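You operate a simulated robot arm through the tools that you are given. There is no shell and no other tool. Be economical: measure what you need, move in short steps, check, and stop when the job is done.

You run a simulated two-armed robot. Do the job below in one go: nothing can be reset, and whatever is moved stays where it is left.

JOB
Take the blue tea towel from the table top and lay it out flat on the top of the breakfast bar.

The check looks at the end state, three seconds after you hand in, the way a careful person would. Anything else that was tipped, shoved, dropped, spilled or broken makes it a failure. Flat cloth is picked up by pressing the open fingertips on it (5 to 10 N) and closing them slowly along it; thin cloth reads only 2 to 8 mm in the jaws.

ROBOT AND FRAMES
Two 7-joint arms with two-finger parallel grippers on one trunk, on a base that drives. Base frame: it is fixed to the floor where the robot stands at the start and does not move with it; the origin is under the middle of the robot, x ahead of it, y to its left, z up. Lengths are in mm, angles in rad, forces in N, time in s.
The left shoulder is at the start at [70, 188, 1356], the right one opposite. Places, roughly: top of the breakfast bar [300, 1900, 900]. Payload 3.91 kg a hand.
Tool frame (each hand has its own): the origin (TCP) lies between the finger pads and is the grasp point; the fingertips stand 30 mm ahead of it; z points along the fingers, y is the line along which they close. Largest opening 110 mm; finger width 20, thickness 10; the body of the gripper, 48 by 112 mm, starts 55 mm behind the TCP.
Orientation is that of the tool frame in the base frame, as a unit quaternion [w, x, y, z]. With the fingers straight down and closing along the base's y, the tool's x points along the base's -x, its y along +y and its z along -z.

CONTROLS
- The arms move only by the tool jog_arm. It takes "left_deltas", "right_deltas" or both (then of equal length, played together; a hand with none holds still); each is a list of rows, each an object of numbers (a shift or turn left out is 0, a gripper value left out holds the last): "tx", "ty", "tz": the shift along the tool's x, y, z in mm; "ax", "ay", "az": the turn, a rotation vector about the tool's x, y, z in rad; "claw": the finger opening in mm, from 0 to 110. In form: [{"tx": .., "ty": .., "tz": .., "ax": .., "ay": .., "az": .., "claw": ..}, ...]. A call has 1 to 12 rows; each row shifts and turns the commanded pose from where the row before left it, along the tool's axes as they then stand. Each row takes 0.2 s and may step no farther than 50 mm and 0.15 rad from the row before; otherwise, or with a gripper value out of range, the whole call is refused. A pose out of reach is approached as far as the arm can. The call stops where the force on the tool passes 40 N (or 10 N more than at its start, if that is more) or the arm is blocked; 0.2 s more then pass. Each finger travels about 72 mm/s and halts on what it meets, pressing with about 38 N; the grip force reading is that of the motor and also rises with nothing between the fingers. The clock runs only during rows and for 0.2 s after the last one: add rows that do not move to give the fingers time. The reply holds the time, the measured pose of the TCP, the force on the tool along the base axes, the opening and the grip force, in the units named above and with some noise.
- Cameras (640 x 400 px; columns grow to the right, rows downward): "scene" is now at [116.1, -0.7, 1548.8]; the picture's right is [-0.00, -1.00, 0.00], its down [-0.87, 0.00, -0.49] and it looks along [0.49, -0.00, -0.87] (base axes); focal length 264 px, centre (320, 200). "left" rides on the left gripper at [72, -17, -103] in its tool frame; the picture's right is [0.23, 0.97, 0.00], its down [-0.76, 0.18, -0.62] and it looks along [-0.61, 0.14, 0.78] (tool axes); focal length 222 px, centre (320, 200). "right" rides on the right gripper at [72, 17, -103] in its tool frame; the picture's right is [-0.23, 0.97, 0.00], its down [-0.76, -0.18, -0.62] and it looks along [-0.61, -0.14, 0.78] (tool axes); focal length 222 px, centre (320, 200). There is no depth. A picture from a camera that has moved, and an enlarged one, comes with that camera's place and axes in the base frame and with its lens.
- grab_frame(camera): a new picture of that camera. No time passes.
- lift_body(by): slides the trunk up (or, below 0, down) by that many mm; the arms and the scene camera ride with it, the base frame stays. It gives what a move gives, with no picture.
- base_move(legs): drives the robot by 1 to 6 legs, each [ahead, turn to the left] in mm and rad, along the robot's own axes; the way and the turn of a leg run together, so that a leg with both is an arc; at most 1500 mm and 3.142 rad a leg. The arms and the cameras ride along, it lands a little off, and it stops where it bumps. It gives what a move gives.
- pan_tilt(pan, tilt): turns the head with the scene camera to pan (to the left, within 1.501 rad either way) and tilt (down, from -0.506 to 1.204), counted from straight ahead of the robot. It gives what a move gives.
- close_up(camera, box): a new picture of the part [left, top, right, bottom] of that camera's present view, enlarged. No time passes.
- hand_in(): hands the job in; it is judged then, once.

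Work in short steps. Places have to be worked out from the pictures, the camera data and where the tool is seen: move nearer, look again, correct. Check each grasp and each placing, and mend what went wrong. You have 120 turns and 92 pictures in all, those below and enlarged ones among them. Open the grippers and draw the arms clear of the work before you hand the job in, unless the task says otherwise; then end with one line.

The tools are called after ">>>" as a command line: name --argument value ..., lists and objects as JSON in quotes. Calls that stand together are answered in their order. jog_arm: Moves the arms, as the interface text tells. Its arguments: {"type":"object","properties":{"left_deltas":{"type":"array"},"right_deltas":{"type":"array"}},"required":[]} The other tools are called the same way: lift_body (by) slides the trunk up or down; base_move (legs) drives the base; pan_tilt (pan, tilt) turns the head that bears the scene camera; grab_frame (camera) takes a picture; close_up (camera, box) takes an enlarged picture of a part of a camera's view; hand_in () hands the job in.

At the start:

```text
t: 0.0
left_eef_pos: [559.7, 185.3, 939.9]
left_tool_rot: [0.04, -0.019, 0.999, -0.008]
left_force: [87.0, -211.5, -259.4]
left_opening: 109.8
left_grasp_force: 0.0
right_eef_pos: [581.1, -194.6, 941.9]
right_tool_rot: [0.07, 0.009, 0.998, 0.004]
right_force: [112.7, 104.8, -262.8]
right_opening: 110.2
right_grasp_force: 0.0
trunk travel left (down, up): [-866.0, 74.0]
robot x, y, heading: [-0.5, -0.0, -0.0]
head pan, tilt: [-0.003, 1.063]
```

scene: 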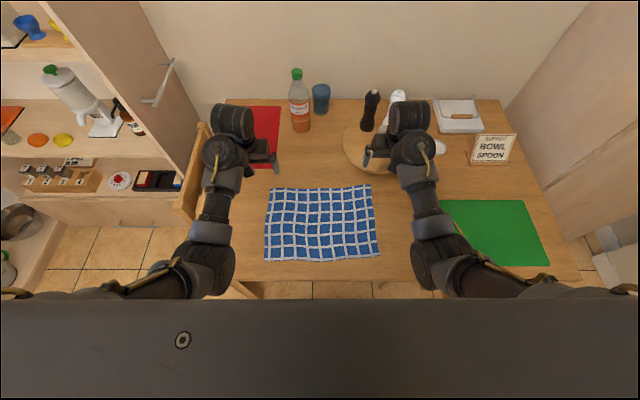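
right: 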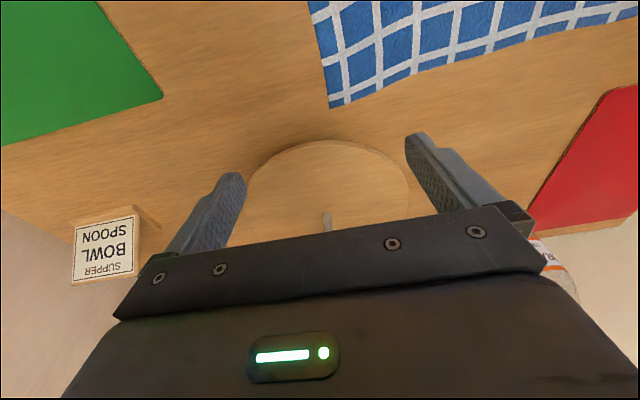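
left: 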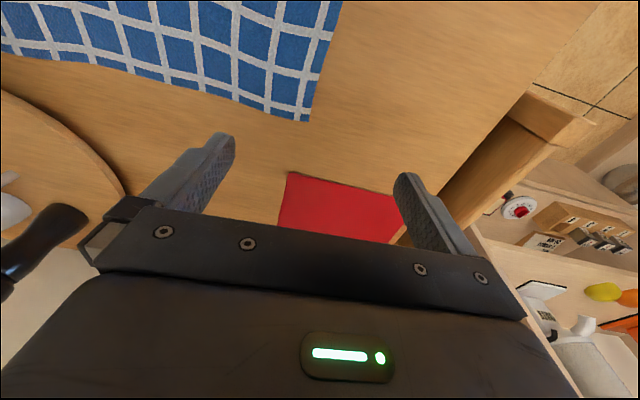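

I put the towel at about x 370–650, y ±190 on the table. I'll look left towards the bar before planning the route.

>>> pan_tilt --pan 1.45 --tilt 0.5

>>> grab_frame --camera "scene"

>>> pan_tilt --pan 0.75 --tilt 0.7

>>> grab_frame --camera "scene"

```text
t: 1.6
left_eef_pos: [561.5, 185.8, 939.4]
left_tool_rot: [0.045, -0.027, 0.999, -0.009]
left_force: [39.0, -102.3, -114.3]
left_opening: 110.0
left_grasp_force: 0.0
right_eef_pos: [582.0, -193.4, 940.8]
right_tool_rot: [0.073, 0.01, 0.997, 0.005]
right_force: [37.9, 44.5, -87.2]
right_opening: 109.8
right_grasp_force: 0.0
trunk travel left (down, up): [-866.0, 74.0]
robot x, y, heading: [0.4, 1.5, -0.001]
head pan, tilt: [1.45, 0.499]
```

```text
88 pictures are left
camera scene: at [61.6, 89.8, 1594.1], right [0.99, -0.12, 0.0], down [-0.06, -0.48, -0.88], along [0.11, 0.87, -0.48], focal length 264 px, centre (320, 200)
```

scene: 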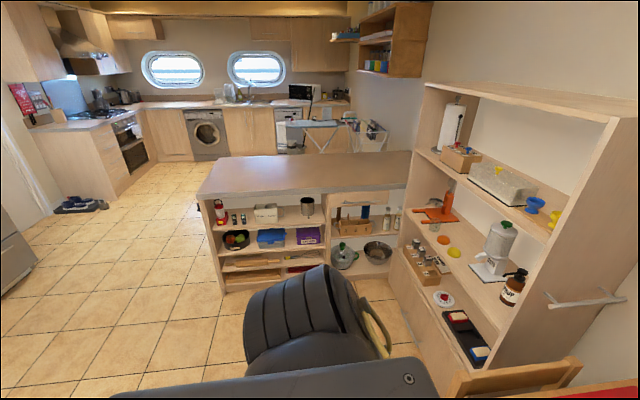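

```text
t: 2.6
left_eef_pos: [560.9, 184.8, 940.3]
left_tool_rot: [0.045, -0.028, 0.999, -0.009]
left_force: [38.7, -102.9, -113.5]
left_opening: 109.9
left_grasp_force: 0.1
right_eef_pos: [582.6, -194.7, 940.4]
right_tool_rot: [0.073, 0.009, 0.997, 0.005]
right_force: [38.5, 41.9, -87.5]
right_opening: 110.1
right_grasp_force: 0.1
trunk travel left (down, up): [-866.0, 74.0]
robot x, y, heading: [-3.2, -1.7, -0.0]
head pan, tilt: [0.75, 0.7]
```

```text
87 pictures are left
camera scene: at [112.6, 57.5, 1576.4], right [0.68, -0.73, 0.0], down [-0.47, -0.44, -0.77], along [0.56, 0.52, -0.64], focal length 264 px, centre (320, 200)
```

scene: 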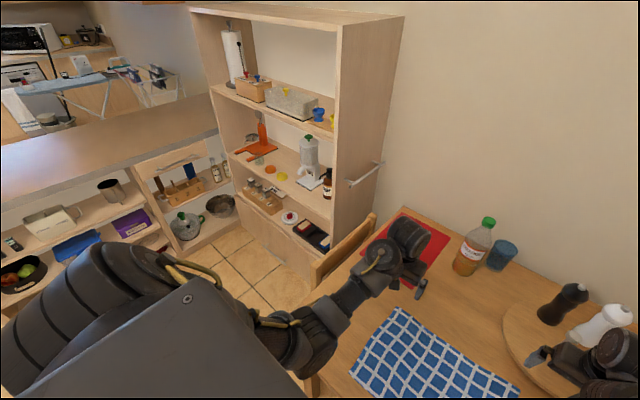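

The bar front is at about y 1480 and the floor up to it is clear. I'll level both hands and bring them over the near corners of the towel, closing along y, with the head looking down.

>>> pan_tilt --pan 0 --tilt 1.06

>>> jog_arm --left_deltas '[{"ax": -0.0155, "ay": 0.09, "az": 0.057, "claw": 40}, {"tx": 35, "ty": -6, "tz": 20}, {"tx": 35, "ty": -6, "tz": 20}, {"tx": 35, "ty": -6, "tz": 25}, {"tx": 35, "ty": -6, "tz": 25}, {"tx": 36, "ty": -6, "tz": 25}, {"tz": 25}]' --right_deltas '[{"ax": 0.0085, "ay": 0.146, "az": -0.02, "claw": 40}, {"tx": 39, "ty": 8, "tz": 20}, {"tx": 39, "ty": 8, "tz": 20}, {"tx": 39, "ty": 8, "tz": 25}, {"tx": 40, "ty": 8, "tz": 25}, {"tx": 40, "ty": 7, "tz": 25}, {"tz": 25}]'

>>> grab_frame --camera "scene"

>>> grab_frame --camera "left"

>>> grab_frame --camera "right"

```text
t: 3.7
left_eef_pos: [560.6, 184.2, 939.3]
left_tool_rot: [0.045, -0.028, 0.999, -0.01]
left_force: [38.6, -103.1, -113.0]
left_opening: 109.8
left_grasp_force: 0.0
right_eef_pos: [581.6, -195.0, 940.4]
right_tool_rot: [0.072, 0.009, 0.997, 0.005]
right_force: [38.8, 41.8, -88.6]
right_opening: 109.6
right_grasp_force: 0.0
trunk travel left (down, up): [-866.0, 74.0]
robot x, y, heading: [-3.0, 1.1, -0.001]
head pan, tilt: [0.0, 1.059]
```

```text
t: 4.0
left_eef_pos: [564.9, 182.9, 940.3]
left_tool_rot: [0.047, -0.032, 0.998, -0.009]
left_force: [22.7, -53.0, -65.8]
left_opening: 74.3
left_grasp_force: 0.0
right_eef_pos: [584.9, -194.7, 941.3]
right_tool_rot: [0.073, 0.011, 0.997, 0.005]
right_force: [17.5, 13.1, -29.0]
right_opening: 74.3
right_grasp_force: 0.1
trunk travel left (down, up): [-866.0, 74.0]
robot x, y, heading: [1.6, 1.1, 0.0]
head pan, tilt: [0.0, 1.059]
stopped in row 1 (left hand): the force on the tool passed its limit (the readings are from after the stop); the commanded pose is now the measured one
```

```text
86 pictures are left
camera scene: at [116.9, -0.5, 1549.0], right [0.0, -1.0, 0.0], down [-0.87, 0.0, -0.49], along [0.49, 0.0, -0.87], focal length 264 px, centre (320, 200)
```

scene: 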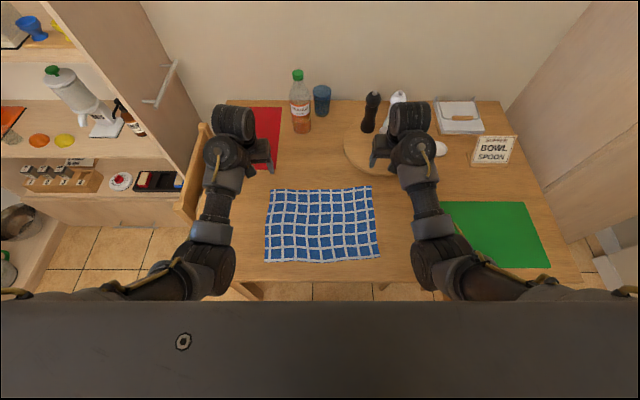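

```text
85 pictures are left
camera left: at [483.5, 163.6, 1035.5], right [-0.29, 0.96, -0.04], down [0.69, 0.24, 0.69], along [0.67, 0.17, -0.73], focal length 222 px, centre (320, 200)
```

left: 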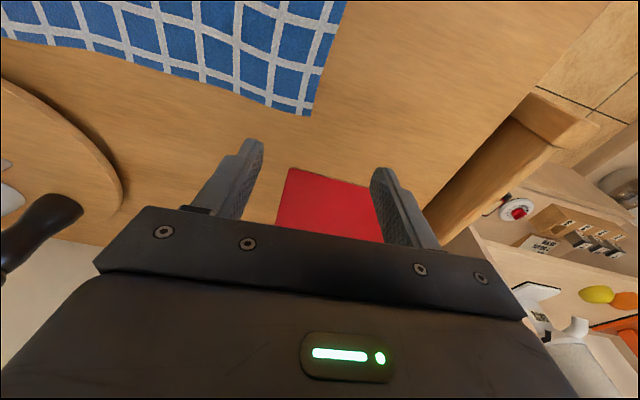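

```text
84 pictures are left
camera right: at [497.3, -175.9, 1033.8], right [0.24, 0.97, 0.04], down [0.66, -0.2, 0.72], along [0.71, -0.15, -0.69], focal length 222 px, centre (320, 200)
```

right: 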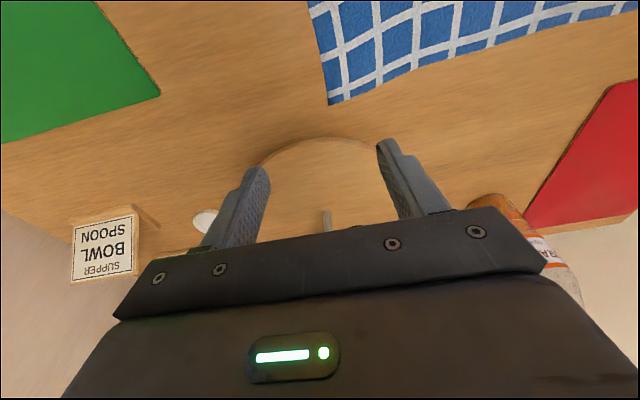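

The force reading is an unsettled start offset, and it drops when the command is re-anchored to the measured pose. I'll run a few idle rows to settle it.

>>> jog_arm --left_deltas '[{"claw": 40}, {}, {}]' --right_deltas '[{"claw": 40}, {}, {}]'

```text
t: 4.3
left_eef_pos: [563.5, 183.3, 939.8]
left_tool_rot: [0.047, -0.033, 0.998, -0.011]
left_force: [10.3, -19.0, -18.5]
left_opening: 40.2
left_grasp_force: 0.0
right_eef_pos: [584.0, -195.6, 941.6]
right_tool_rot: [0.073, 0.01, 0.997, 0.006]
right_force: [8.1, 6.4, -13.2]
right_opening: 40.1
right_grasp_force: 0.0
trunk travel left (down, up): [-866.0, 74.0]
robot x, y, heading: [0.9, 5.3, -0.004]
head pan, tilt: [0.0, 1.059]
stopped in row 1 (left hand): the force on the tool passed its limit (the readings are from after the stop); the commanded pose is now the measured one
```

The forces are dropping, so I'll carry on with the planned approach.

>>> jog_arm --left_deltas '[{"ax": -0.02, "ay": 0.09, "az": 0.06}, {"tx": 35, "ty": -6, "tz": 20}, {"tx": 35, "ty": -6, "tz": 20}, {"tx": 35, "ty": -6, "tz": 25}, {"tx": 35, "ty": -6, "tz": 25}, {"tx": 36, "ty": -6, "tz": 25}, {"tz": 25}, {}]' --right_deltas '[{"ax": 0.0085, "ay": 0.146, "az": -0.02}, {"tx": 39, "ty": 8, "tz": 20}, {"tx": 39, "ty": 8, "tz": 20}, {"tx": 39, "ty": 8, "tz": 25}, {"tx": 40, "ty": 8, "tz": 25}, {"tx": 40, "ty": 7, "tz": 25}, {"tz": 25}, {}]'

```text
t: 4.6
left_eef_pos: [564.2, 183.8, 938.7]
left_tool_rot: [0.046, -0.034, 0.998, -0.011]
left_force: [5.1, -12.5, -11.9]
left_opening: 40.0
left_grasp_force: 0.0
right_eef_pos: [585.9, -196.0, 940.4]
right_tool_rot: [0.07, 0.012, 0.997, 0.005]
right_force: [8.4, 5.7, -13.9]
right_opening: 40.4
right_grasp_force: 0.1
trunk travel left (down, up): [-866.0, 74.0]
robot x, y, heading: [4.2, -5.5, -0.001]
head pan, tilt: [0.0, 1.059]
stopped in row 1 (left hand): the force on the tool passed its limit (the readings are from after the stop); the commanded pose is now the measured one
```

The left hand still trips the limit while turning. I'll try a plain translation with both hands.

>>> jog_arm --left_deltas '[{"tx": 8, "tz": 5}, {"tx": 15, "tz": 10}, {"tx": 20, "tz": 10}]' --right_deltas '[{"tx": 8, "tz": 5}, {"tx": 15, "tz": 10}, {"tx": 20, "tz": 10}]'

```text
t: 5.4
left_eef_pos: [522.9, 180.6, 910.7]
left_tool_rot: [0.045, -0.032, 0.998, -0.011]
left_force: [0.2, 0.3, -0.4]
left_opening: 40.3
left_grasp_force: 0.1
right_eef_pos: [545.9, -192.8, 910.8]
right_tool_rot: [0.071, 0.011, 0.997, 0.005]
right_force: [-0.2, 0.3, 0.2]
right_opening: 40.0
right_grasp_force: 0.0
trunk travel left (down, up): [-866.0, 74.0]
robot x, y, heading: [1.2, -5.9, -0.0]
head pan, tilt: [0.0, 1.059]
```

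The hands move freely now and forces read zero. I'll level them gently and go over the near corners.

>>> jog_arm --left_deltas '[{"ax": -0.01, "ay": 0.045, "az": 0.03}, {"ax": -0.01, "ay": 0.045, "az": 0.03}, {"tx": 34, "ty": -6, "tz": 25}, {"tx": 35, "ty": -6, "tz": 25}, {"tx": 35, "ty": -6, "tz": 25}, {"tx": 34, "ty": -8, "tz": 25}, {"tz": 10}, {}]' --right_deltas '[{"ax": 0.004, "ay": 0.073, "az": -0.01}, {"ax": 0.004, "ay": 0.073, "az": -0.01}, {"tx": 40, "ty": 9, "tz": 25}, {"tx": 40, "ty": 9, "tz": 25}, {"tx": 40, "ty": 10, "tz": 25}, {"tx": 41, "ty": 10, "tz": 25}, {"tz": 10}, {}]'

>>> grab_frame --camera "left"

>>> grab_frame --camera "right"

>>> grab_frame --camera "scene"

```text
t: 5.8
left_eef_pos: [525.9, 181.1, 909.8]
left_tool_rot: [0.029, -0.025, 0.999, -0.008]
left_force: [3.7, -7.3, -7.5]
left_opening: 39.9
left_grasp_force: 0.1
right_eef_pos: [550.0, -193.4, 908.9]
right_tool_rot: [0.046, 0.009, 0.999, 0.005]
right_force: [9.5, 8.1, -17.7]
right_opening: 40.2
right_grasp_force: 0.0
trunk travel left (down, up): [-866.0, 74.0]
robot x, y, heading: [-0.2, 0.3, -0.003]
head pan, tilt: [0.0, 1.059]
stopped in row 2 (right hand): the force on the tool passed its limit (the readings are from after the stop); the commanded pose is now the measured one
```

```text
83 pictures are left
camera left: at [448.9, 160.6, 1008.3], right [-0.27, 0.96, -0.03], down [0.71, 0.22, 0.66], along [0.65, 0.16, -0.75], focal length 222 px, centre (320, 200)
```

left: 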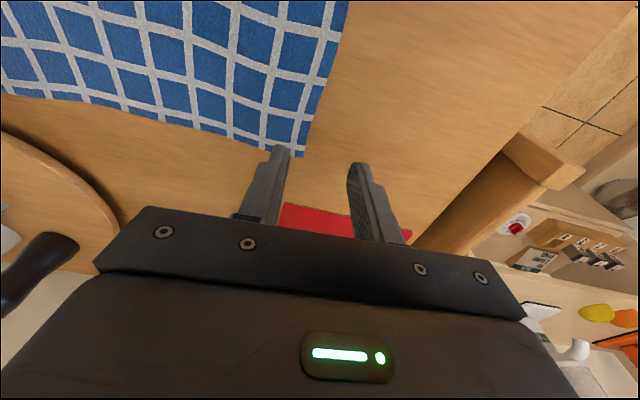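

```text
82 pictures are left
camera right: at [467.4, -175.0, 1006.9], right [0.25, 0.97, 0.03], down [0.7, -0.2, 0.69], along [0.67, -0.15, -0.72], focal length 222 px, centre (320, 200)
```

right: 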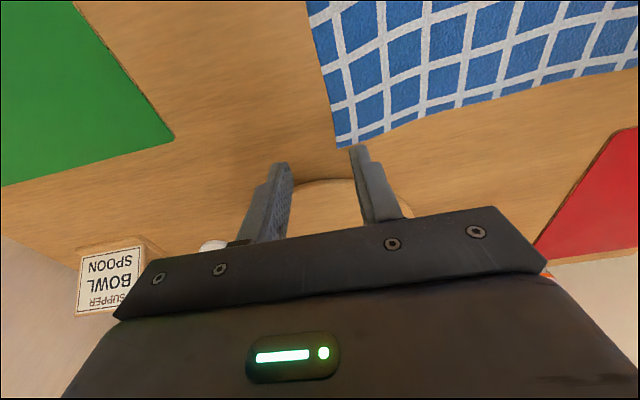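

```text
81 pictures are left
camera scene: at [117.8, -0.4, 1548.9], right [0.0, -1.0, 0.0], down [-0.87, 0.0, -0.49], along [0.49, 0.0, -0.87], focal length 264 px, centre (320, 200)
```

scene: 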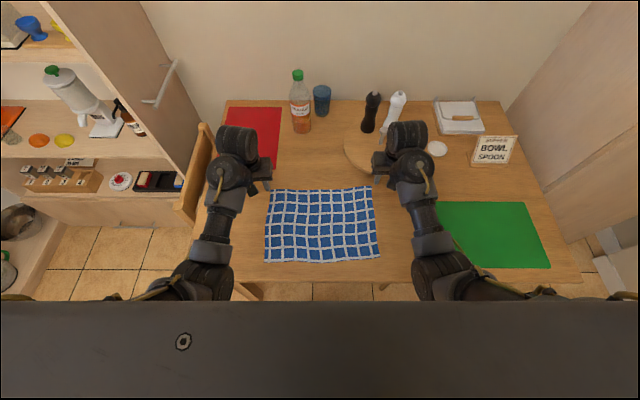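

Turning needs to be slow, so I'll spread the remaining levelling over the approach rows.

>>> jog_arm --left_deltas '[{"ax": -0.002, "ay": 0.01, "az": 0.01, "tx": 8, "ty": -2, "tz": 5}, {"tx": 16, "ty": -3, "tz": 10, "ay": 0.012, "az": 0.01, "ax": -0.003}, {"tx": 16, "ty": -3, "tz": 12, "ay": 0.012, "az": 0.01, "ax": -0.003}, {"tx": 16, "ty": -3, "tz": 12, "ay": 0.012, "az": 0.01, "ax": -0.003}, {"tx": 16, "ty": -3, "tz": 12, "ay": 0.012, "az": 0.01, "ax": -0.003}, {"tx": 16, "ty": -3, "tz": 12}, {"tx": 16, "ty": -3, "tz": 12}, {"tx": 16, "ty": -3, "tz": 12}, {"tx": 16, "ty": -3, "tz": 12}, {"tx": 5, "tz": 5}, {}]' --right_deltas '[{"ay": 0.018, "az": -0.002, "tx": 9, "ty": 2, "tz": 5}, {"tx": 19, "ty": 4, "tz": 10, "ay": 0.018, "az": -0.005}, {"tx": 19, "ty": 4, "tz": 12, "ay": 0.018, "az": -0.005}, {"tx": 19, "ty": 4, "tz": 12, "ay": 0.018, "az": -0.005}, {"tx": 19, "ty": 4, "tz": 12, "ay": 0.018, "ax": 0.004}, {"tx": 19, "ty": 4, "tz": 12}, {"tx": 19, "ty": 4, "tz": 12}, {"tx": 19, "ty": 4, "tz": 12}, {"tx": 18, "ty": 4, "tz": 12}, {"tx": 5, "ty": 4, "tz": 5}, {}]'

>>> grab_frame --camera "left"

>>> grab_frame --camera "right"

>>> grab_frame --camera "scene"

```text
t: 6.2
left_eef_pos: [521.6, 180.1, 906.6]
left_tool_rot: [0.028, -0.023, 0.999, -0.007]
left_force: [1.3, -3.5, -2.7]
left_opening: 39.8
left_grasp_force: 0.1
right_eef_pos: [544.8, -193.4, 907.2]
right_tool_rot: [0.044, 0.01, 0.999, 0.005]
right_force: [7.1, 6.4, -12.9]
right_opening: 39.9
right_grasp_force: 0.1
trunk travel left (down, up): [-866.0, 74.0]
robot x, y, heading: [0.1, 0.7, -0.001]
head pan, tilt: [0.0, 1.059]
stopped in row 1 (right hand): the force on the tool passed its limit (the readings are from after the stop); the commanded pose is now the measured one
```

```text
80 pictures are left
camera left: at [444.4, 159.5, 1006.3], right [-0.27, 0.96, -0.03], down [0.72, 0.22, 0.66], along [0.64, 0.16, -0.75], focal length 222 px, centre (320, 200)
```

left: 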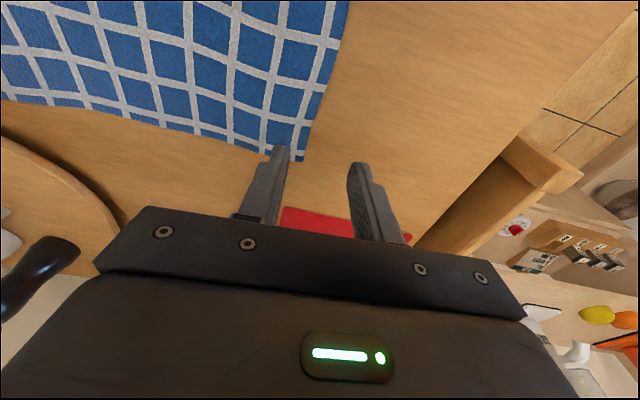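

```text
79 pictures are left
camera right: at [463.1, -174.5, 1004.7], right [0.25, 0.97, 0.03], down [0.7, -0.2, 0.69], along [0.67, -0.15, -0.73], focal length 222 px, centre (320, 200)
```

right: 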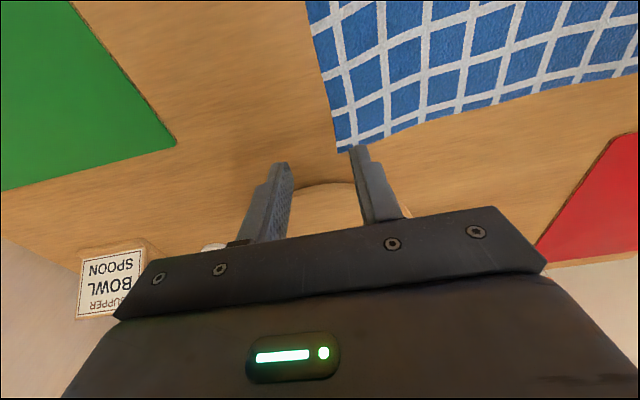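

```text
78 pictures are left
camera scene: at [115.9, -0.6, 1549.1], right [0.0, -1.0, 0.0], down [-0.87, 0.0, -0.49], along [0.49, 0.0, -0.87], focal length 264 px, centre (320, 200)
```

scene: 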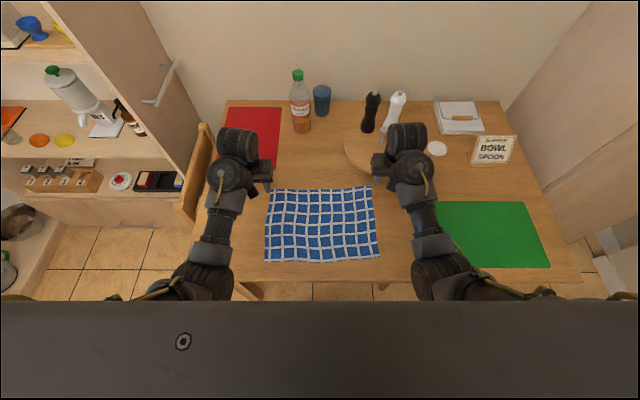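

Turning causes the high force and the leftover tilt of 3–5° doesn't matter. I'll do pure translation with a soft start.

>>> jog_arm --left_deltas '[{"tx": 6, "ty": -1, "tz": 4}, {"tx": 12, "ty": -1, "tz": 8}, {"tx": 18, "ty": -2, "tz": 12}, {"tx": 18, "ty": -2, "tz": 12}, {"tx": 18, "ty": -2, "tz": 12}, {"tx": 18, "ty": -2, "tz": 12}, {"tx": 18, "ty": -2, "tz": 12}, {"tx": 18, "ty": -2, "tz": 12}, {"tx": 12, "ty": -2, "tz": 10}, {"tx": 6, "ty": -1, "tz": 5}, {}]' --right_deltas '[{"tx": 7, "ty": 1, "tz": 4}, {"tx": 14, "ty": 2, "tz": 8}, {"tx": 21, "ty": 4, "tz": 12}, {"tx": 21, "ty": 4, "tz": 12}, {"tx": 21, "ty": 5, "tz": 12}, {"tx": 21, "ty": 5, "tz": 10}, {"tx": 21, "ty": 4, "tz": 10}, {"tx": 21, "ty": 4, "tz": 10}, {"tx": 14, "ty": 3, "tz": 10}, {"tx": 8, "ty": 2, "tz": 5}, {}]'

```text
t: 8.6
left_eef_pos: [384.0, 154.7, 800.7]
left_tool_rot: [0.028, -0.023, 0.999, -0.006]
left_force: [-0.5, -0.2, -0.2]
left_opening: 40.1
left_grasp_force: 0.0
right_eef_pos: [384.9, -155.6, 800.1]
right_tool_rot: [0.044, 0.01, 0.999, 0.004]
right_force: [-0.5, -0.2, -0.1]
right_opening: 40.2
right_grasp_force: 0.0
trunk travel left (down, up): [-866.0, 74.0]
robot x, y, heading: [-2.3, -2.6, -0.003]
head pan, tilt: [0.0, 1.059]
```

That motion was clean and on target. I'll check where the fingers sit against the towel corners.

>>> grab_frame --camera "scene"

>>> grab_frame --camera "left"

>>> grab_frame --camera "right"

```text
77 pictures are left
camera scene: at [116.5, -0.5, 1549.0], right [0.0, -1.0, 0.0], down [-0.87, 0.0, -0.49], along [0.49, 0.0, -0.87], focal length 264 px, centre (320, 200)
```

scene: 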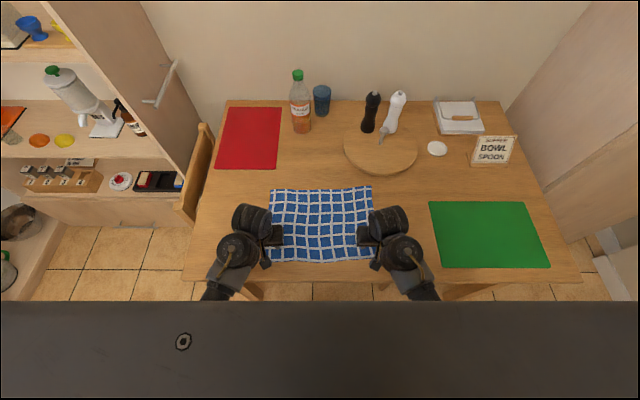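

```text
76 pictures are left
camera left: at [307.7, 134.8, 899.3], right [-0.27, 0.96, -0.03], down [0.72, 0.22, 0.66], along [0.64, 0.16, -0.75], focal length 222 px, centre (320, 200)
```

left: 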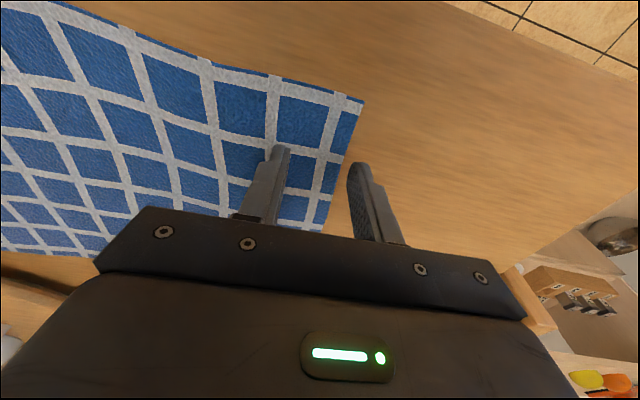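

```text
75 pictures are left
camera right: at [304.3, -137.3, 896.9], right [0.24, 0.97, 0.03], down [0.7, -0.2, 0.69], along [0.67, -0.15, -0.73], focal length 222 px, centre (320, 200)
```

right: 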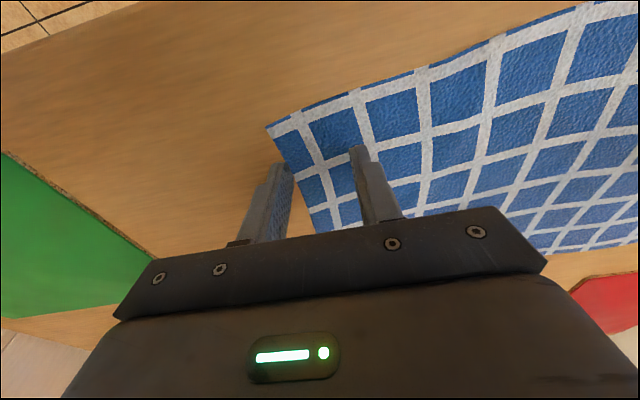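

Left corner is at about (358,182) and the right one about (383,-202). I'll adjust both hands and lower to just above the cloth.

>>> jog_arm --left_deltas '[{"tx": 4, "tz": 5}, {"tx": 5, "tz": 10}, {"tx": 4, "tz": 15}, {"tz": 15}, {"tz": 10}, {"tz": 5}, {}]' --right_deltas '[{"tx": -2, "ty": -3, "tz": 5}, {"tx": -3, "ty": -5, "tz": 10}, {"tx": -2, "ty": -5, "tz": 15}, {"ty": -3, "tz": 15}, {"tz": 10}, {"tz": 5}, {}]'

>>> grab_frame --camera "left"

>>> grab_frame --camera "right"

```text
t: 9.3
left_eef_pos: [376.1, 155.9, 780.7]
left_tool_rot: [0.033, -0.022, 0.999, -0.007]
left_force: [-3.2, -0.1, 16.6]
left_opening: 39.9
left_grasp_force: 0.0
right_eef_pos: [394.0, -164.1, 782.2]
right_tool_rot: [0.049, 0.01, 0.999, 0.005]
right_force: [-5.0, 0.4, 19.8]
right_opening: 39.8
right_grasp_force: 0.0
trunk travel left (down, up): [-866.0, 74.0]
robot x, y, heading: [-2.8, -4.6, 0.002]
head pan, tilt: [0.0, 1.059]
stopped in row 3 (left hand): the force on the tool passed its limit (the readings are from after the stop); the commanded pose is now the measured one
```

```text
74 pictures are left
camera left: at [297.5, 134.7, 879.2], right [-0.27, 0.96, -0.03], down [0.71, 0.22, 0.67], along [0.65, 0.16, -0.74], focal length 222 px, centre (320, 200)
```

left: 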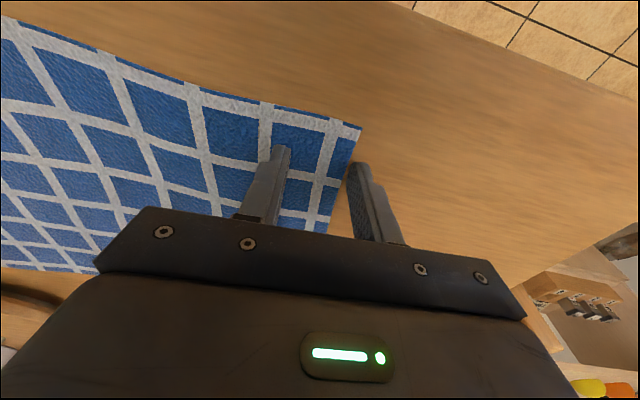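

```text
73 pictures are left
camera right: at [311.1, -146.4, 878.7], right [0.24, 0.97, 0.03], down [0.69, -0.2, 0.69], along [0.68, -0.15, -0.72], focal length 222 px, centre (320, 200)
```

right: 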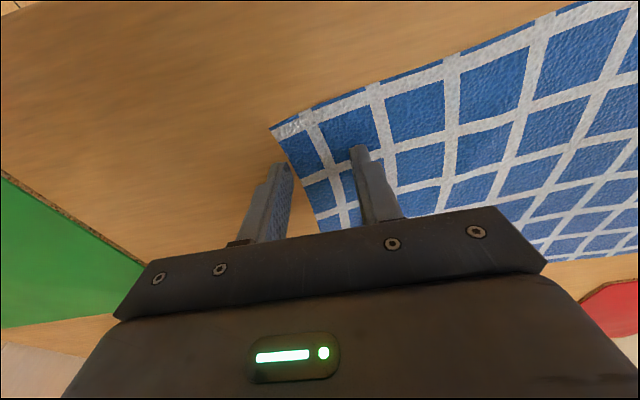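

Both hands show an upward force about 50 mm above the table, possibly dynamic. I'll creep down slowly to check.

>>> jog_arm --left_deltas '[{"tz": 1}, {"tz": 3}, {"tz": 4}, {}]' --right_deltas '[{"tz": 1}, {"tz": 3, "ty": -3}, {"tz": 4, "ty": -3}, {}]'

```text
t: 9.9
left_eef_pos: [376.6, 153.9, 781.1]
left_tool_rot: [0.037, -0.023, 0.999, -0.008]
left_force: [-10.2, 5.3, 27.1]
left_opening: 40.0
left_grasp_force: 0.1
right_eef_pos: [394.9, -165.2, 782.7]
right_tool_rot: [0.053, 0.008, 0.999, 0.007]
right_force: [-5.7, 0.3, 24.2]
right_opening: 40.2
right_grasp_force: 0.6
trunk travel left (down, up): [-866.0, 74.0]
robot x, y, heading: [-1.8, 1.3, 0.005]
head pan, tilt: [0.0, 1.059]
stopped in row 2 (right hand): the force on the tool passed its limit (the readings are from after the stop); the commanded pose is now the measured one
```

It's blocked at z≈781 in free air, so this is likely an arm limit rather than contact. I'll back off 8 mm and lower the trunk a little to test.

>>> jog_arm --left_deltas '[{"tz": -3}, {"tz": -5}, {}]' --right_deltas '[{"tz": -3}, {"tz": -5}, {}]'

>>> lift_body --by -30

```text
t: 10.7
left_eef_pos: [377.9, 153.9, 785.8]
left_tool_rot: [0.034, -0.023, 0.999, -0.009]
left_force: [-0.3, 0.5, 0.3]
left_opening: 40.0
left_grasp_force: 0.0
right_eef_pos: [395.5, -165.1, 784.9]
right_tool_rot: [0.05, 0.009, 0.999, 0.008]
right_force: [0.4, 0.6, 0.1]
right_opening: 40.2
right_grasp_force: 0.0
trunk travel left (down, up): [-866.0, 74.0]
robot x, y, heading: [-0.3, 1.7, -0.001]
head pan, tilt: [0.0, 1.059]
```

```text
t: 11.1
left_eef_pos: [378.6, 153.2, 780.5]
left_tool_rot: [0.036, -0.023, 0.999, -0.008]
left_force: [-9.0, 1.1, 19.4]
left_opening: 40.0
left_grasp_force: 0.0
right_eef_pos: [398.2, -164.0, 781.6]
right_tool_rot: [0.054, 0.008, 0.998, 0.009]
right_force: [-4.7, -1.5, 15.0]
right_opening: 39.6
right_grasp_force: 0.1
trunk travel left (down, up): [-857.0, 83.0]
robot x, y, heading: [-1.7, -0.1, 0.003]
head pan, tilt: [0.0, 1.059]
stopped: the force on the tool passed its limit (the readings are from after the stop); the commanded pose is now the measured one
```

It stops at the same z even with the trunk lower, so something is touching. I'll look closely at the fingertips.

>>> close_up --camera "left" --box '[200, 80, 440, 230]'

>>> close_up --camera "scene" --box '[170, 170, 470, 310]'

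```text
2.67 times, centred on (320, 155) of left
camera zoom: at [299.2, 134.3, 878.9], right [-0.27, 0.96, -0.04], down [0.71, 0.22, 0.67], along [0.65, 0.16, -0.74], focal length 592 px, centre (320, 320)
```

zoom: 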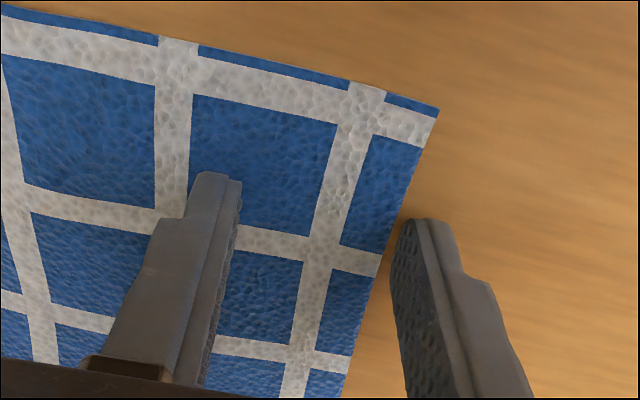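

```text
2.13 times, centred on (320, 240) of scene
camera zoom: at [112.2, -0.5, 1540.8], right [0.0, -1.0, 0.0], down [-0.87, 0.0, -0.49], along [0.49, 0.0, -0.87], focal length 563 px, centre (320, 115)
```

zoom: 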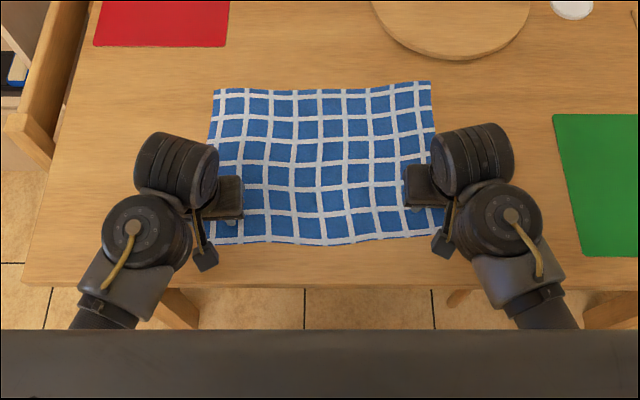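

Triangulating the towel from several cameras fits a table top at z≈750, so this was fingertip contact after all. That puts the towel at about x 350–620, y ±180, and I'll lift, shift inward and towards the near edge, and come back down to just above it.

>>> jog_arm --left_deltas '[{"tz": -6}, {"tz": -8}, {"tx": 5, "ty": -8}, {"tx": 6, "ty": -9}, {"tx": 3, "ty": -6}, {"tz": 4}, {"tz": 2}, {}]' --right_deltas '[{"tz": -6}, {"tz": -8}, {"tx": 5, "ty": 6}, {"tx": 6, "ty": 6}, {"tx": 3, "ty": 4}, {"tz": 4}, {"tz": 2}, {}]'

>>> grab_frame --camera "left"

>>> grab_frame --camera "right"

```text
t: 12.9
left_eef_pos: [365.4, 129.9, 785.9]
left_tool_rot: [0.035, -0.024, 0.999, -0.009]
left_force: [0.3, 0.2, 0.1]
left_opening: 39.9
left_grasp_force: 0.1
right_eef_pos: [385.1, -148.0, 785.3]
right_tool_rot: [0.052, 0.008, 0.999, 0.009]
right_force: [0.7, 0.2, 0.3]
right_opening: 39.9
right_grasp_force: 0.2
trunk travel left (down, up): [-857.0, 83.0]
robot x, y, heading: [-1.8, -1.3, 0.002]
head pan, tilt: [0.0, 1.059]
```

```text
70 pictures are left
camera left: at [288.0, 110.9, 884.5], right [-0.27, 0.96, -0.03], down [0.71, 0.22, 0.67], along [0.65, 0.16, -0.74], focal length 222 px, centre (320, 200)
```

left: 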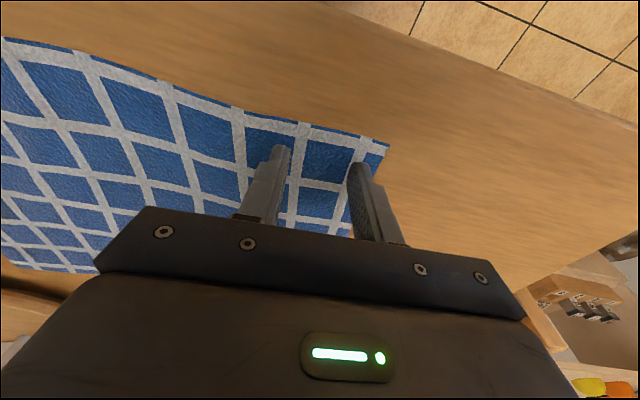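

```text
69 pictures are left
camera right: at [301.6, -130.9, 882.4], right [0.24, 0.97, 0.04], down [0.69, -0.2, 0.7], along [0.68, -0.14, -0.72], focal length 222 px, centre (320, 200)
```

right: 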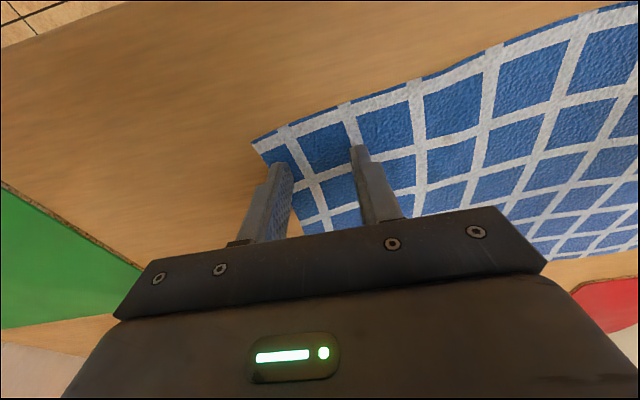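

The parallax check confirms the surface at about 751 and the fingers are well placed. I'll press down gently.

>>> jog_arm --left_deltas '[{"tz": 1.5}, {"tz": 1.5}, {}]' --right_deltas '[{"tz": 1.5}, {"tz": 1.5}, {}]'

```text
t: 13.7
left_eef_pos: [367.2, 129.4, 782.2]
left_tool_rot: [0.035, -0.023, 0.999, -0.009]
left_force: [0.2, 0.3, 0.4]
left_opening: 40.0
left_grasp_force: 0.1
right_eef_pos: [384.5, -149.9, 783.3]
right_tool_rot: [0.053, 0.009, 0.999, 0.008]
right_force: [-0.6, -0.2, 0.5]
right_opening: 40.1
right_grasp_force: 0.0
trunk travel left (down, up): [-857.0, 83.0]
robot x, y, heading: [1.2, 1.5, -0.002]
head pan, tilt: [0.0, 1.059]
```

No contact yet, so I'll take one more millimetre at a time.

>>> jog_arm --left_deltas '[{"tz": 0.7}, {"tz": 0.7}, {}]' --right_deltas '[{"tz": 0.7}, {"tz": 0.7}, {}]'

```text
t: 14.5
left_eef_pos: [366.2, 130.8, 781.7]
left_tool_rot: [0.036, -0.024, 0.999, -0.008]
left_force: [0.8, -0.2, 1.9]
left_opening: 39.9
left_grasp_force: 0.1
right_eef_pos: [385.6, -147.3, 782.4]
right_tool_rot: [0.054, 0.009, 0.998, 0.008]
right_force: [-1.4, -1.0, 13.9]
right_opening: 40.5
right_grasp_force: 0.3
trunk travel left (down, up): [-857.0, 83.0]
robot x, y, heading: [3.1, 1.1, 0.004]
head pan, tilt: [0.0, 1.059]
```

Both hands are touching, and I'll even out the pressure.

>>> jog_arm --left_deltas '[{"tz": 0.4}, {}]' --right_deltas '[{"tz": -0.3}, {}]'

```text
t: 15.1
left_eef_pos: [365.1, 129.8, 782.8]
left_tool_rot: [0.036, -0.023, 0.999, -0.008]
left_force: [0.9, 0.5, 3.0]
left_opening: 40.0
left_grasp_force: 0.2
right_eef_pos: [385.8, -148.4, 783.2]
right_tool_rot: [0.053, 0.009, 0.999, 0.008]
right_force: [-0.3, -1.3, 13.3]
right_opening: 40.4
right_grasp_force: 0.2
trunk travel left (down, up): [-857.0, 83.0]
robot x, y, heading: [0.3, -1.1, 0.001]
head pan, tilt: [0.0, 1.059]
```

>>> jog_arm --left_deltas '[{"tz": 0.6}, {}]' --right_deltas '[{"tz": -0.5}, {}]'

```text
t: 15.7
left_eef_pos: [365.2, 129.6, 781.4]
left_tool_rot: [0.036, -0.023, 0.999, -0.008]
left_force: [-1.3, 1.1, 14.6]
left_opening: 40.2
left_grasp_force: 0.2
right_eef_pos: [385.1, -148.5, 783.0]
right_tool_rot: [0.054, 0.008, 0.999, 0.008]
right_force: [1.9, -0.8, 6.6]
right_opening: 40.2
right_grasp_force: 0.1
trunk travel left (down, up): [-857.0, 83.0]
robot x, y, heading: [-0.5, 1.4, 0.0]
head pan, tilt: [0.0, 1.059]
```

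Right is at 7 N and left at about 15 N. I'll ease the left slightly and close both slowly.

>>> jog_arm --left_deltas '[{"tz": -0.3}, {"claw": 36}, {"claw": 32}, {"claw": 28}, {"claw": 24}, {"claw": 20}, {"claw": 16}, {"claw": 12}, {"claw": 8}, {"claw": 4}, {"claw": 0}, {}]' --right_deltas '[{}, {"claw": 36}, {"claw": 32}, {"claw": 28}, {"claw": 24}, {"claw": 20}, {"claw": 16}, {"claw": 12}, {"claw": 8}, {"claw": 4}, {"claw": 0}, {}]'

>>> grab_frame --camera "left"

>>> grab_frame --camera "right"

```text
t: 18.3
left_eef_pos: [366.3, 128.8, 782.1]
left_tool_rot: [0.035, -0.023, 0.999, -0.009]
left_force: [0.5, -4.0, 8.0]
left_opening: 1.9
left_grasp_force: 38.0
right_eef_pos: [385.3, -147.9, 783.5]
right_tool_rot: [0.053, 0.009, 0.999, 0.008]
right_force: [-0.3, 4.3, 3.9]
right_opening: 1.8
right_grasp_force: 37.8
trunk travel left (down, up): [-857.0, 83.0]
robot x, y, heading: [-0.2, 3.0, 0.005]
head pan, tilt: [0.0, 1.059]
```

```text
68 pictures are left
camera left: at [287.6, 109.8, 879.8], right [-0.27, 0.96, -0.04], down [0.71, 0.22, 0.67], along [0.65, 0.16, -0.74], focal length 222 px, centre (320, 200)
```

left: 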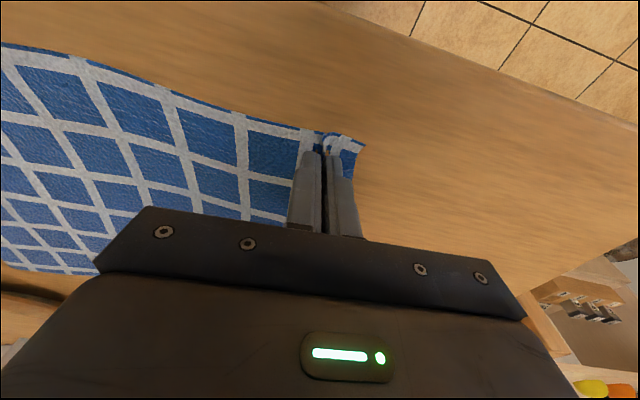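

```text
67 pictures are left
camera right: at [301.8, -130.9, 878.8], right [0.24, 0.97, 0.04], down [0.69, -0.2, 0.7], along [0.68, -0.14, -0.72], focal length 222 px, centre (320, 200)
```

right: 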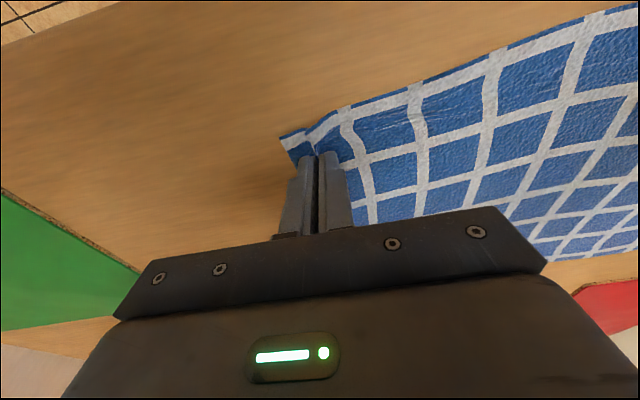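

Cloth is gathered in both grippers, reading about 1.9 mm. I'll lift gently and check.

>>> jog_arm --left_deltas '[{"tz": -3}, {"tz": -6}, {"tz": -10}, {"tz": -15}, {"tz": -15}, {"tz": -15}, {"tz": -10}, {}]' --right_deltas '[{"tz": -3}, {"tz": -6}, {"tz": -10}, {"tz": -15}, {"tz": -15}, {"tz": -15}, {"tz": -10}, {}]'

>>> grab_frame --camera "scene"

```text
t: 20.1
left_eef_pos: [362.3, 131.5, 856.4]
left_tool_rot: [0.035, -0.023, 0.999, -0.008]
left_force: [-0.4, -7.6, -0.9]
left_opening: 2.1
left_grasp_force: 38.2
right_eef_pos: [377.9, -150.2, 857.1]
right_tool_rot: [0.052, 0.009, 0.999, 0.009]
right_force: [0.1, 8.1, 0.4]
right_opening: 2.0
right_grasp_force: 37.6
trunk travel left (down, up): [-857.0, 83.0]
robot x, y, heading: [1.3, 0.4, -0.006]
head pan, tilt: [0.0, 1.059]
```

```text
66 pictures are left
camera scene: at [116.5, -0.5, 1540.2], right [0.0, -1.0, 0.0], down [-0.87, 0.0, -0.49], along [0.49, 0.0, -0.87], focal length 264 px, centre (320, 200)
```

scene: 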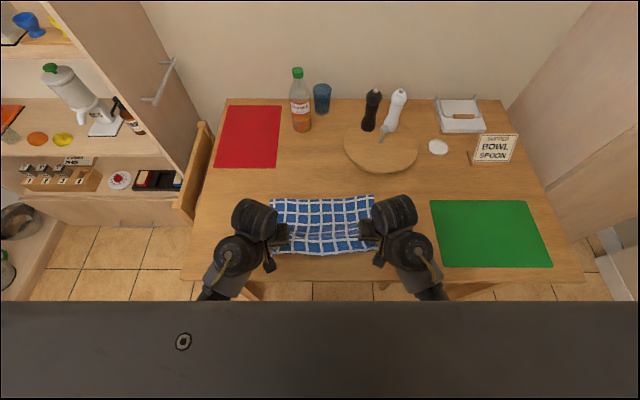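

Both corners are held and the towel is stretched between the hands. I'll ease the tension slightly and raise it to hang clear of the table.

>>> jog_arm --left_deltas '[{"tz": -6, "ty": -1}, {"tz": -12, "tx": -2, "ty": -1}, {"tz": -20, "tx": -4, "ty": -1}, {"tz": -22, "tx": -4}, {"tz": -22, "tx": -4}, {"tz": -22, "tx": -4}, {"tz": -22, "tx": -4}, {"tz": -22, "tx": -4}, {"tz": -22, "tx": -4}, {"tz": -22, "tx": -4}, {"tz": -12, "tx": -2}, {}]' --right_deltas '[{"tz": -6, "ty": 1}, {"tz": -12, "tx": -2, "ty": 1}, {"tz": -20, "tx": -4, "ty": 1}, {"tz": -22, "tx": -4}, {"tz": -22, "tx": -4}, {"tz": -22, "tx": -4}, {"tz": -22, "tx": -4}, {"tz": -22, "tx": -4}, {"tz": -22, "tx": -4}, {"tz": -22, "tx": -4}, {"tz": -12, "tx": -2}, {}]'

```text
t: 22.7
left_eef_pos: [366.6, 129.0, 902.5]
left_tool_rot: [0.035, -0.023, 0.999, -0.01]
left_force: [0.4, -10.1, -0.6]
left_opening: 1.9
left_grasp_force: 37.8
left hand out of reach, approached as far as the arm can: row 4, 5, 6, 7, 8, 9, 10, 11
right_eef_pos: [373.3, -152.5, 911.9]
right_tool_rot: [0.052, 0.008, 0.999, 0.008]
right_force: [0.7, 10.4, -0.2]
right_opening: 1.7
right_grasp_force: 38.3
right hand out of reach, approached as far as the arm can: row 4, 5, 6, 7, 8, 9, 10, 11
trunk travel left (down, up): [-857.0, 83.0]
robot x, y, heading: [0.6, 3.0, 0.002]
head pan, tilt: [0.0, 1.059]
```

The arms run out of height here at z≈905, so I'll raise the trunk for the rest.

>>> lift_body --by 80

>>> jog_arm --left_deltas '[{"tx": -5, "tz": -3}, {"tx": -12, "tz": -8}, {"tx": -18, "tz": -15}, {"tx": -18, "tz": -15}, {"tx": -18, "tz": -15}, {"tx": -18, "tz": -15}, {"tx": -18, "tz": -15}, {"tx": -10, "tz": -8}, {}]' --right_deltas '[{"tx": -5, "tz": -3}, {"tx": -12, "tz": -8}, {"tx": -18, "tz": -15}, {"tx": -18, "tz": -15}, {"tx": -18, "tz": -15}, {"tx": -18, "tz": -15}, {"tx": -18, "tz": -15}, {"tx": -10, "tz": -8}, {}]'

```text
t: 23.9
left_eef_pos: [366.0, 130.7, 982.9]
left_tool_rot: [0.036, -0.023, 0.999, -0.011]
left_force: [0.5, -10.2, -0.5]
left_opening: 2.0
left_grasp_force: 38.3
right_eef_pos: [373.3, -152.9, 991.8]
right_tool_rot: [0.052, 0.008, 0.999, 0.008]
right_force: [0.6, 10.3, -0.2]
right_opening: 1.8
right_grasp_force: 37.9
trunk travel left (down, up): [-937.0, 3.0]
robot x, y, heading: [0.0, 1.7, -0.002]
head pan, tilt: [0.0, 1.059]
```

```text
t: 25.1
left_eef_pos: [395.5, 136.5, 986.1]
left_tool_rot: [0.039, -0.021, 0.999, -0.014]
left_force: [-1.0, -24.4, 1.3]
left_opening: 1.8
left_grasp_force: 37.7
left hand out of reach, approached as far as the arm can: row 1, 2, 3, 4, 5, 6
right_eef_pos: [385.6, -156.8, 994.1]
right_tool_rot: [0.055, 0.006, 0.998, 0.014]
right_force: [2.0, 25.7, -1.0]
right_opening: 1.9
right_grasp_force: 38.3
right hand out of reach, approached as far as the arm can: row 1, 2, 3, 4, 5, 6
trunk travel left (down, up): [-937.0, 3.0]
robot x, y, heading: [-1.8, 0.2, -0.006]
head pan, tilt: [0.0, 1.059]
stopped in row 6 (right hand): the force on the tool passed its limit (the readings are from after the stop); the commanded pose is now the measured one
```

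The hands drifted apart and tension rose to 25 N, so I'll bring them back together.

>>> jog_arm --left_deltas '[{"ty": -3}, {"ty": -4}, {}]' --right_deltas '[{"ty": 3}, {"ty": 4}, {}]'

>>> grab_frame --camera "scene"

>>> grab_frame --camera "right"

>>> grab_frame --camera "left"

```text
t: 25.9
left_eef_pos: [395.3, 132.9, 985.7]
left_tool_rot: [0.038, -0.022, 0.999, -0.011]
left_force: [-0.4, -9.8, 0.8]
left_opening: 2.0
left_grasp_force: 37.8
right_eef_pos: [384.0, -151.8, 993.6]
right_tool_rot: [0.054, 0.007, 0.998, 0.009]
right_force: [0.3, 10.0, -0.7]
right_opening: 1.7
right_grasp_force: 38.3
trunk travel left (down, up): [-937.0, 3.0]
robot x, y, heading: [-0.8, 1.0, -0.002]
head pan, tilt: [0.0, 1.059]
```

```text
65 pictures are left
camera scene: at [116.2, -0.4, 1620.3], right [0.0, -1.0, 0.0], down [-0.87, 0.0, -0.49], along [0.49, 0.0, -0.87], focal length 264 px, centre (320, 200)
```

scene: 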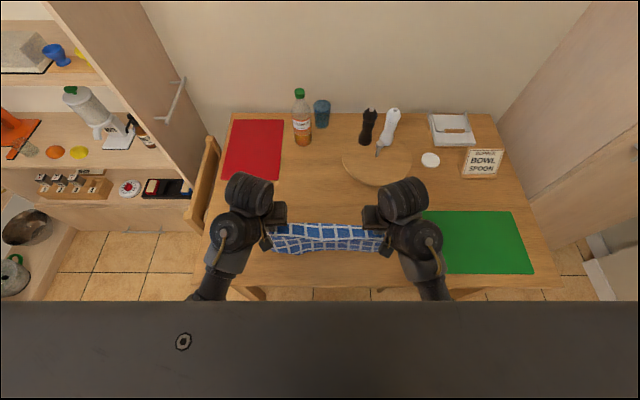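

```text
64 pictures are left
camera right: at [300.4, -135.4, 1090.2], right [0.24, 0.97, 0.05], down [0.69, -0.2, 0.7], along [0.69, -0.14, -0.71], focal length 222 px, centre (320, 200)
```

right: 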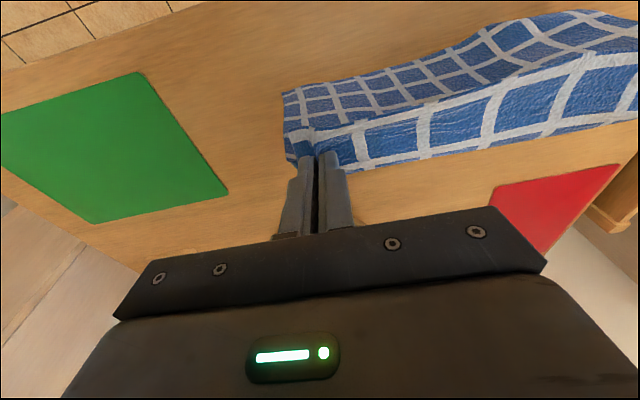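

```text
63 pictures are left
camera left: at [315.8, 114.0, 1083.6], right [-0.27, 0.96, -0.04], down [0.7, 0.23, 0.67], along [0.66, 0.15, -0.74], focal length 222 px, centre (320, 200)
```

left: 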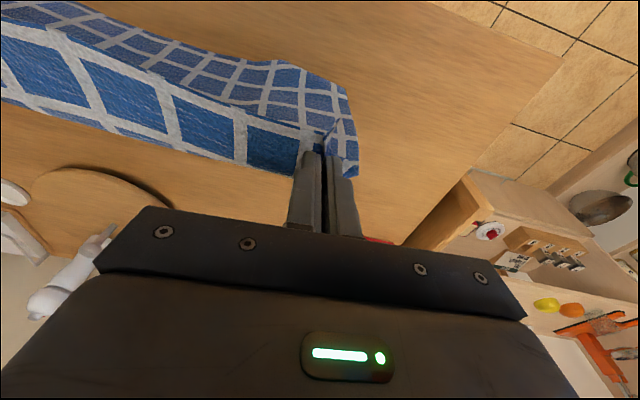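

The grip is good. To gain height I'll tilt the fingers forward slowly about the grasp point, which should free the wrist limit.

>>> jog_arm --left_deltas '[{"ay": -0.015}, {"ay": -0.03}, {"ay": -0.03}, {"ay": -0.03}, {"ay": -0.03}, {"ay": -0.03}, {"ay": -0.03}, {"ay": -0.03}, {"ay": -0.03}, {"ay": -0.03}, {"ay": -0.015}, {}]' --right_deltas '[{"ay": -0.015}, {"ay": -0.03}, {"ay": -0.03}, {"ay": -0.03}, {"ay": -0.03}, {"ay": -0.03}, {"ay": -0.03}, {"ay": -0.03}, {"ay": -0.03}, {"ay": -0.03}, {"ay": -0.015}, {}]'

```text
t: 28.5
left_eef_pos: [396.9, 132.2, 987.3]
left_tool_rot: [0.188, -0.023, 0.982, -0.008]
left_force: [-1.1, -7.7, 0.2]
left_opening: 2.2
left_grasp_force: 37.9
right_eef_pos: [383.8, -151.6, 994.1]
right_tool_rot: [0.203, 0.009, 0.979, 0.009]
right_force: [0.5, 8.5, -1.4]
right_opening: 1.8
right_grasp_force: 38.2
trunk travel left (down, up): [-937.0, 3.0]
robot x, y, heading: [2.7, -1.0, -0.002]
head pan, tilt: [0.0, 1.059]
```

That worked. I'll keep tilting and start raising.

>>> jog_arm --left_deltas '[{"ay": -0.02, "tz": -6, "tx": -2.5}, {"ay": -0.03, "tz": -13, "tx": -6}, {"ay": -0.03, "tz": -13, "tx": -6.5}, {"ay": -0.03, "tz": -13, "tx": -7}, {"ay": -0.03, "tz": -12.5, "tx": -7.5}, {"ay": -0.03, "tz": -12.5, "tx": -8}, {"ay": -0.03, "tz": -12, "tx": -8.5}, {"ay": -0.03, "tz": -12, "tx": -9}, {"ay": -0.03, "tz": -11.5, "tx": -9.5}, {"ay": -0.03, "tz": -11, "tx": -10}, {"ay": -0.015, "tz": -6, "tx": -5}, {}]' --right_deltas '[{"ay": -0.02, "tz": -6, "tx": -2.5}, {"ay": -0.03, "tz": -13, "tx": -6}, {"ay": -0.03, "tz": -13, "tx": -6.5}, {"ay": -0.03, "tz": -13, "tx": -7}, {"ay": -0.03, "tz": -12.5, "tx": -7.5}, {"ay": -0.03, "tz": -12.5, "tx": -8}, {"ay": -0.03, "tz": -12, "tx": -8.5}, {"ay": -0.03, "tz": -12, "tx": -9}, {"ay": -0.03, "tz": -11.5, "tx": -9.5}, {"ay": -0.03, "tz": -11, "tx": -10}, {"ay": -0.015, "tz": -6, "tx": -5}, {}]'

```text
t: 31.1
left_eef_pos: [405.2, 135.1, 1132.5]
left_tool_rot: [0.334, -0.024, 0.942, -0.004]
left_force: [-0.7, -22.6, -0.8]
left_opening: 1.9
left_grasp_force: 38.5
right_eef_pos: [403.3, -155.0, 1126.6]
right_tool_rot: [0.35, 0.01, 0.937, 0.009]
right_force: [0.5, 22.1, 0.7]
right_opening: 1.9
right_grasp_force: 38.4
right hand out of reach, approached as far as the arm can: row 9, 10, 11
trunk travel left (down, up): [-937.0, 3.0]
robot x, y, heading: [3.7, 1.2, 0.0]
head pan, tilt: [0.0, 1.059]
```

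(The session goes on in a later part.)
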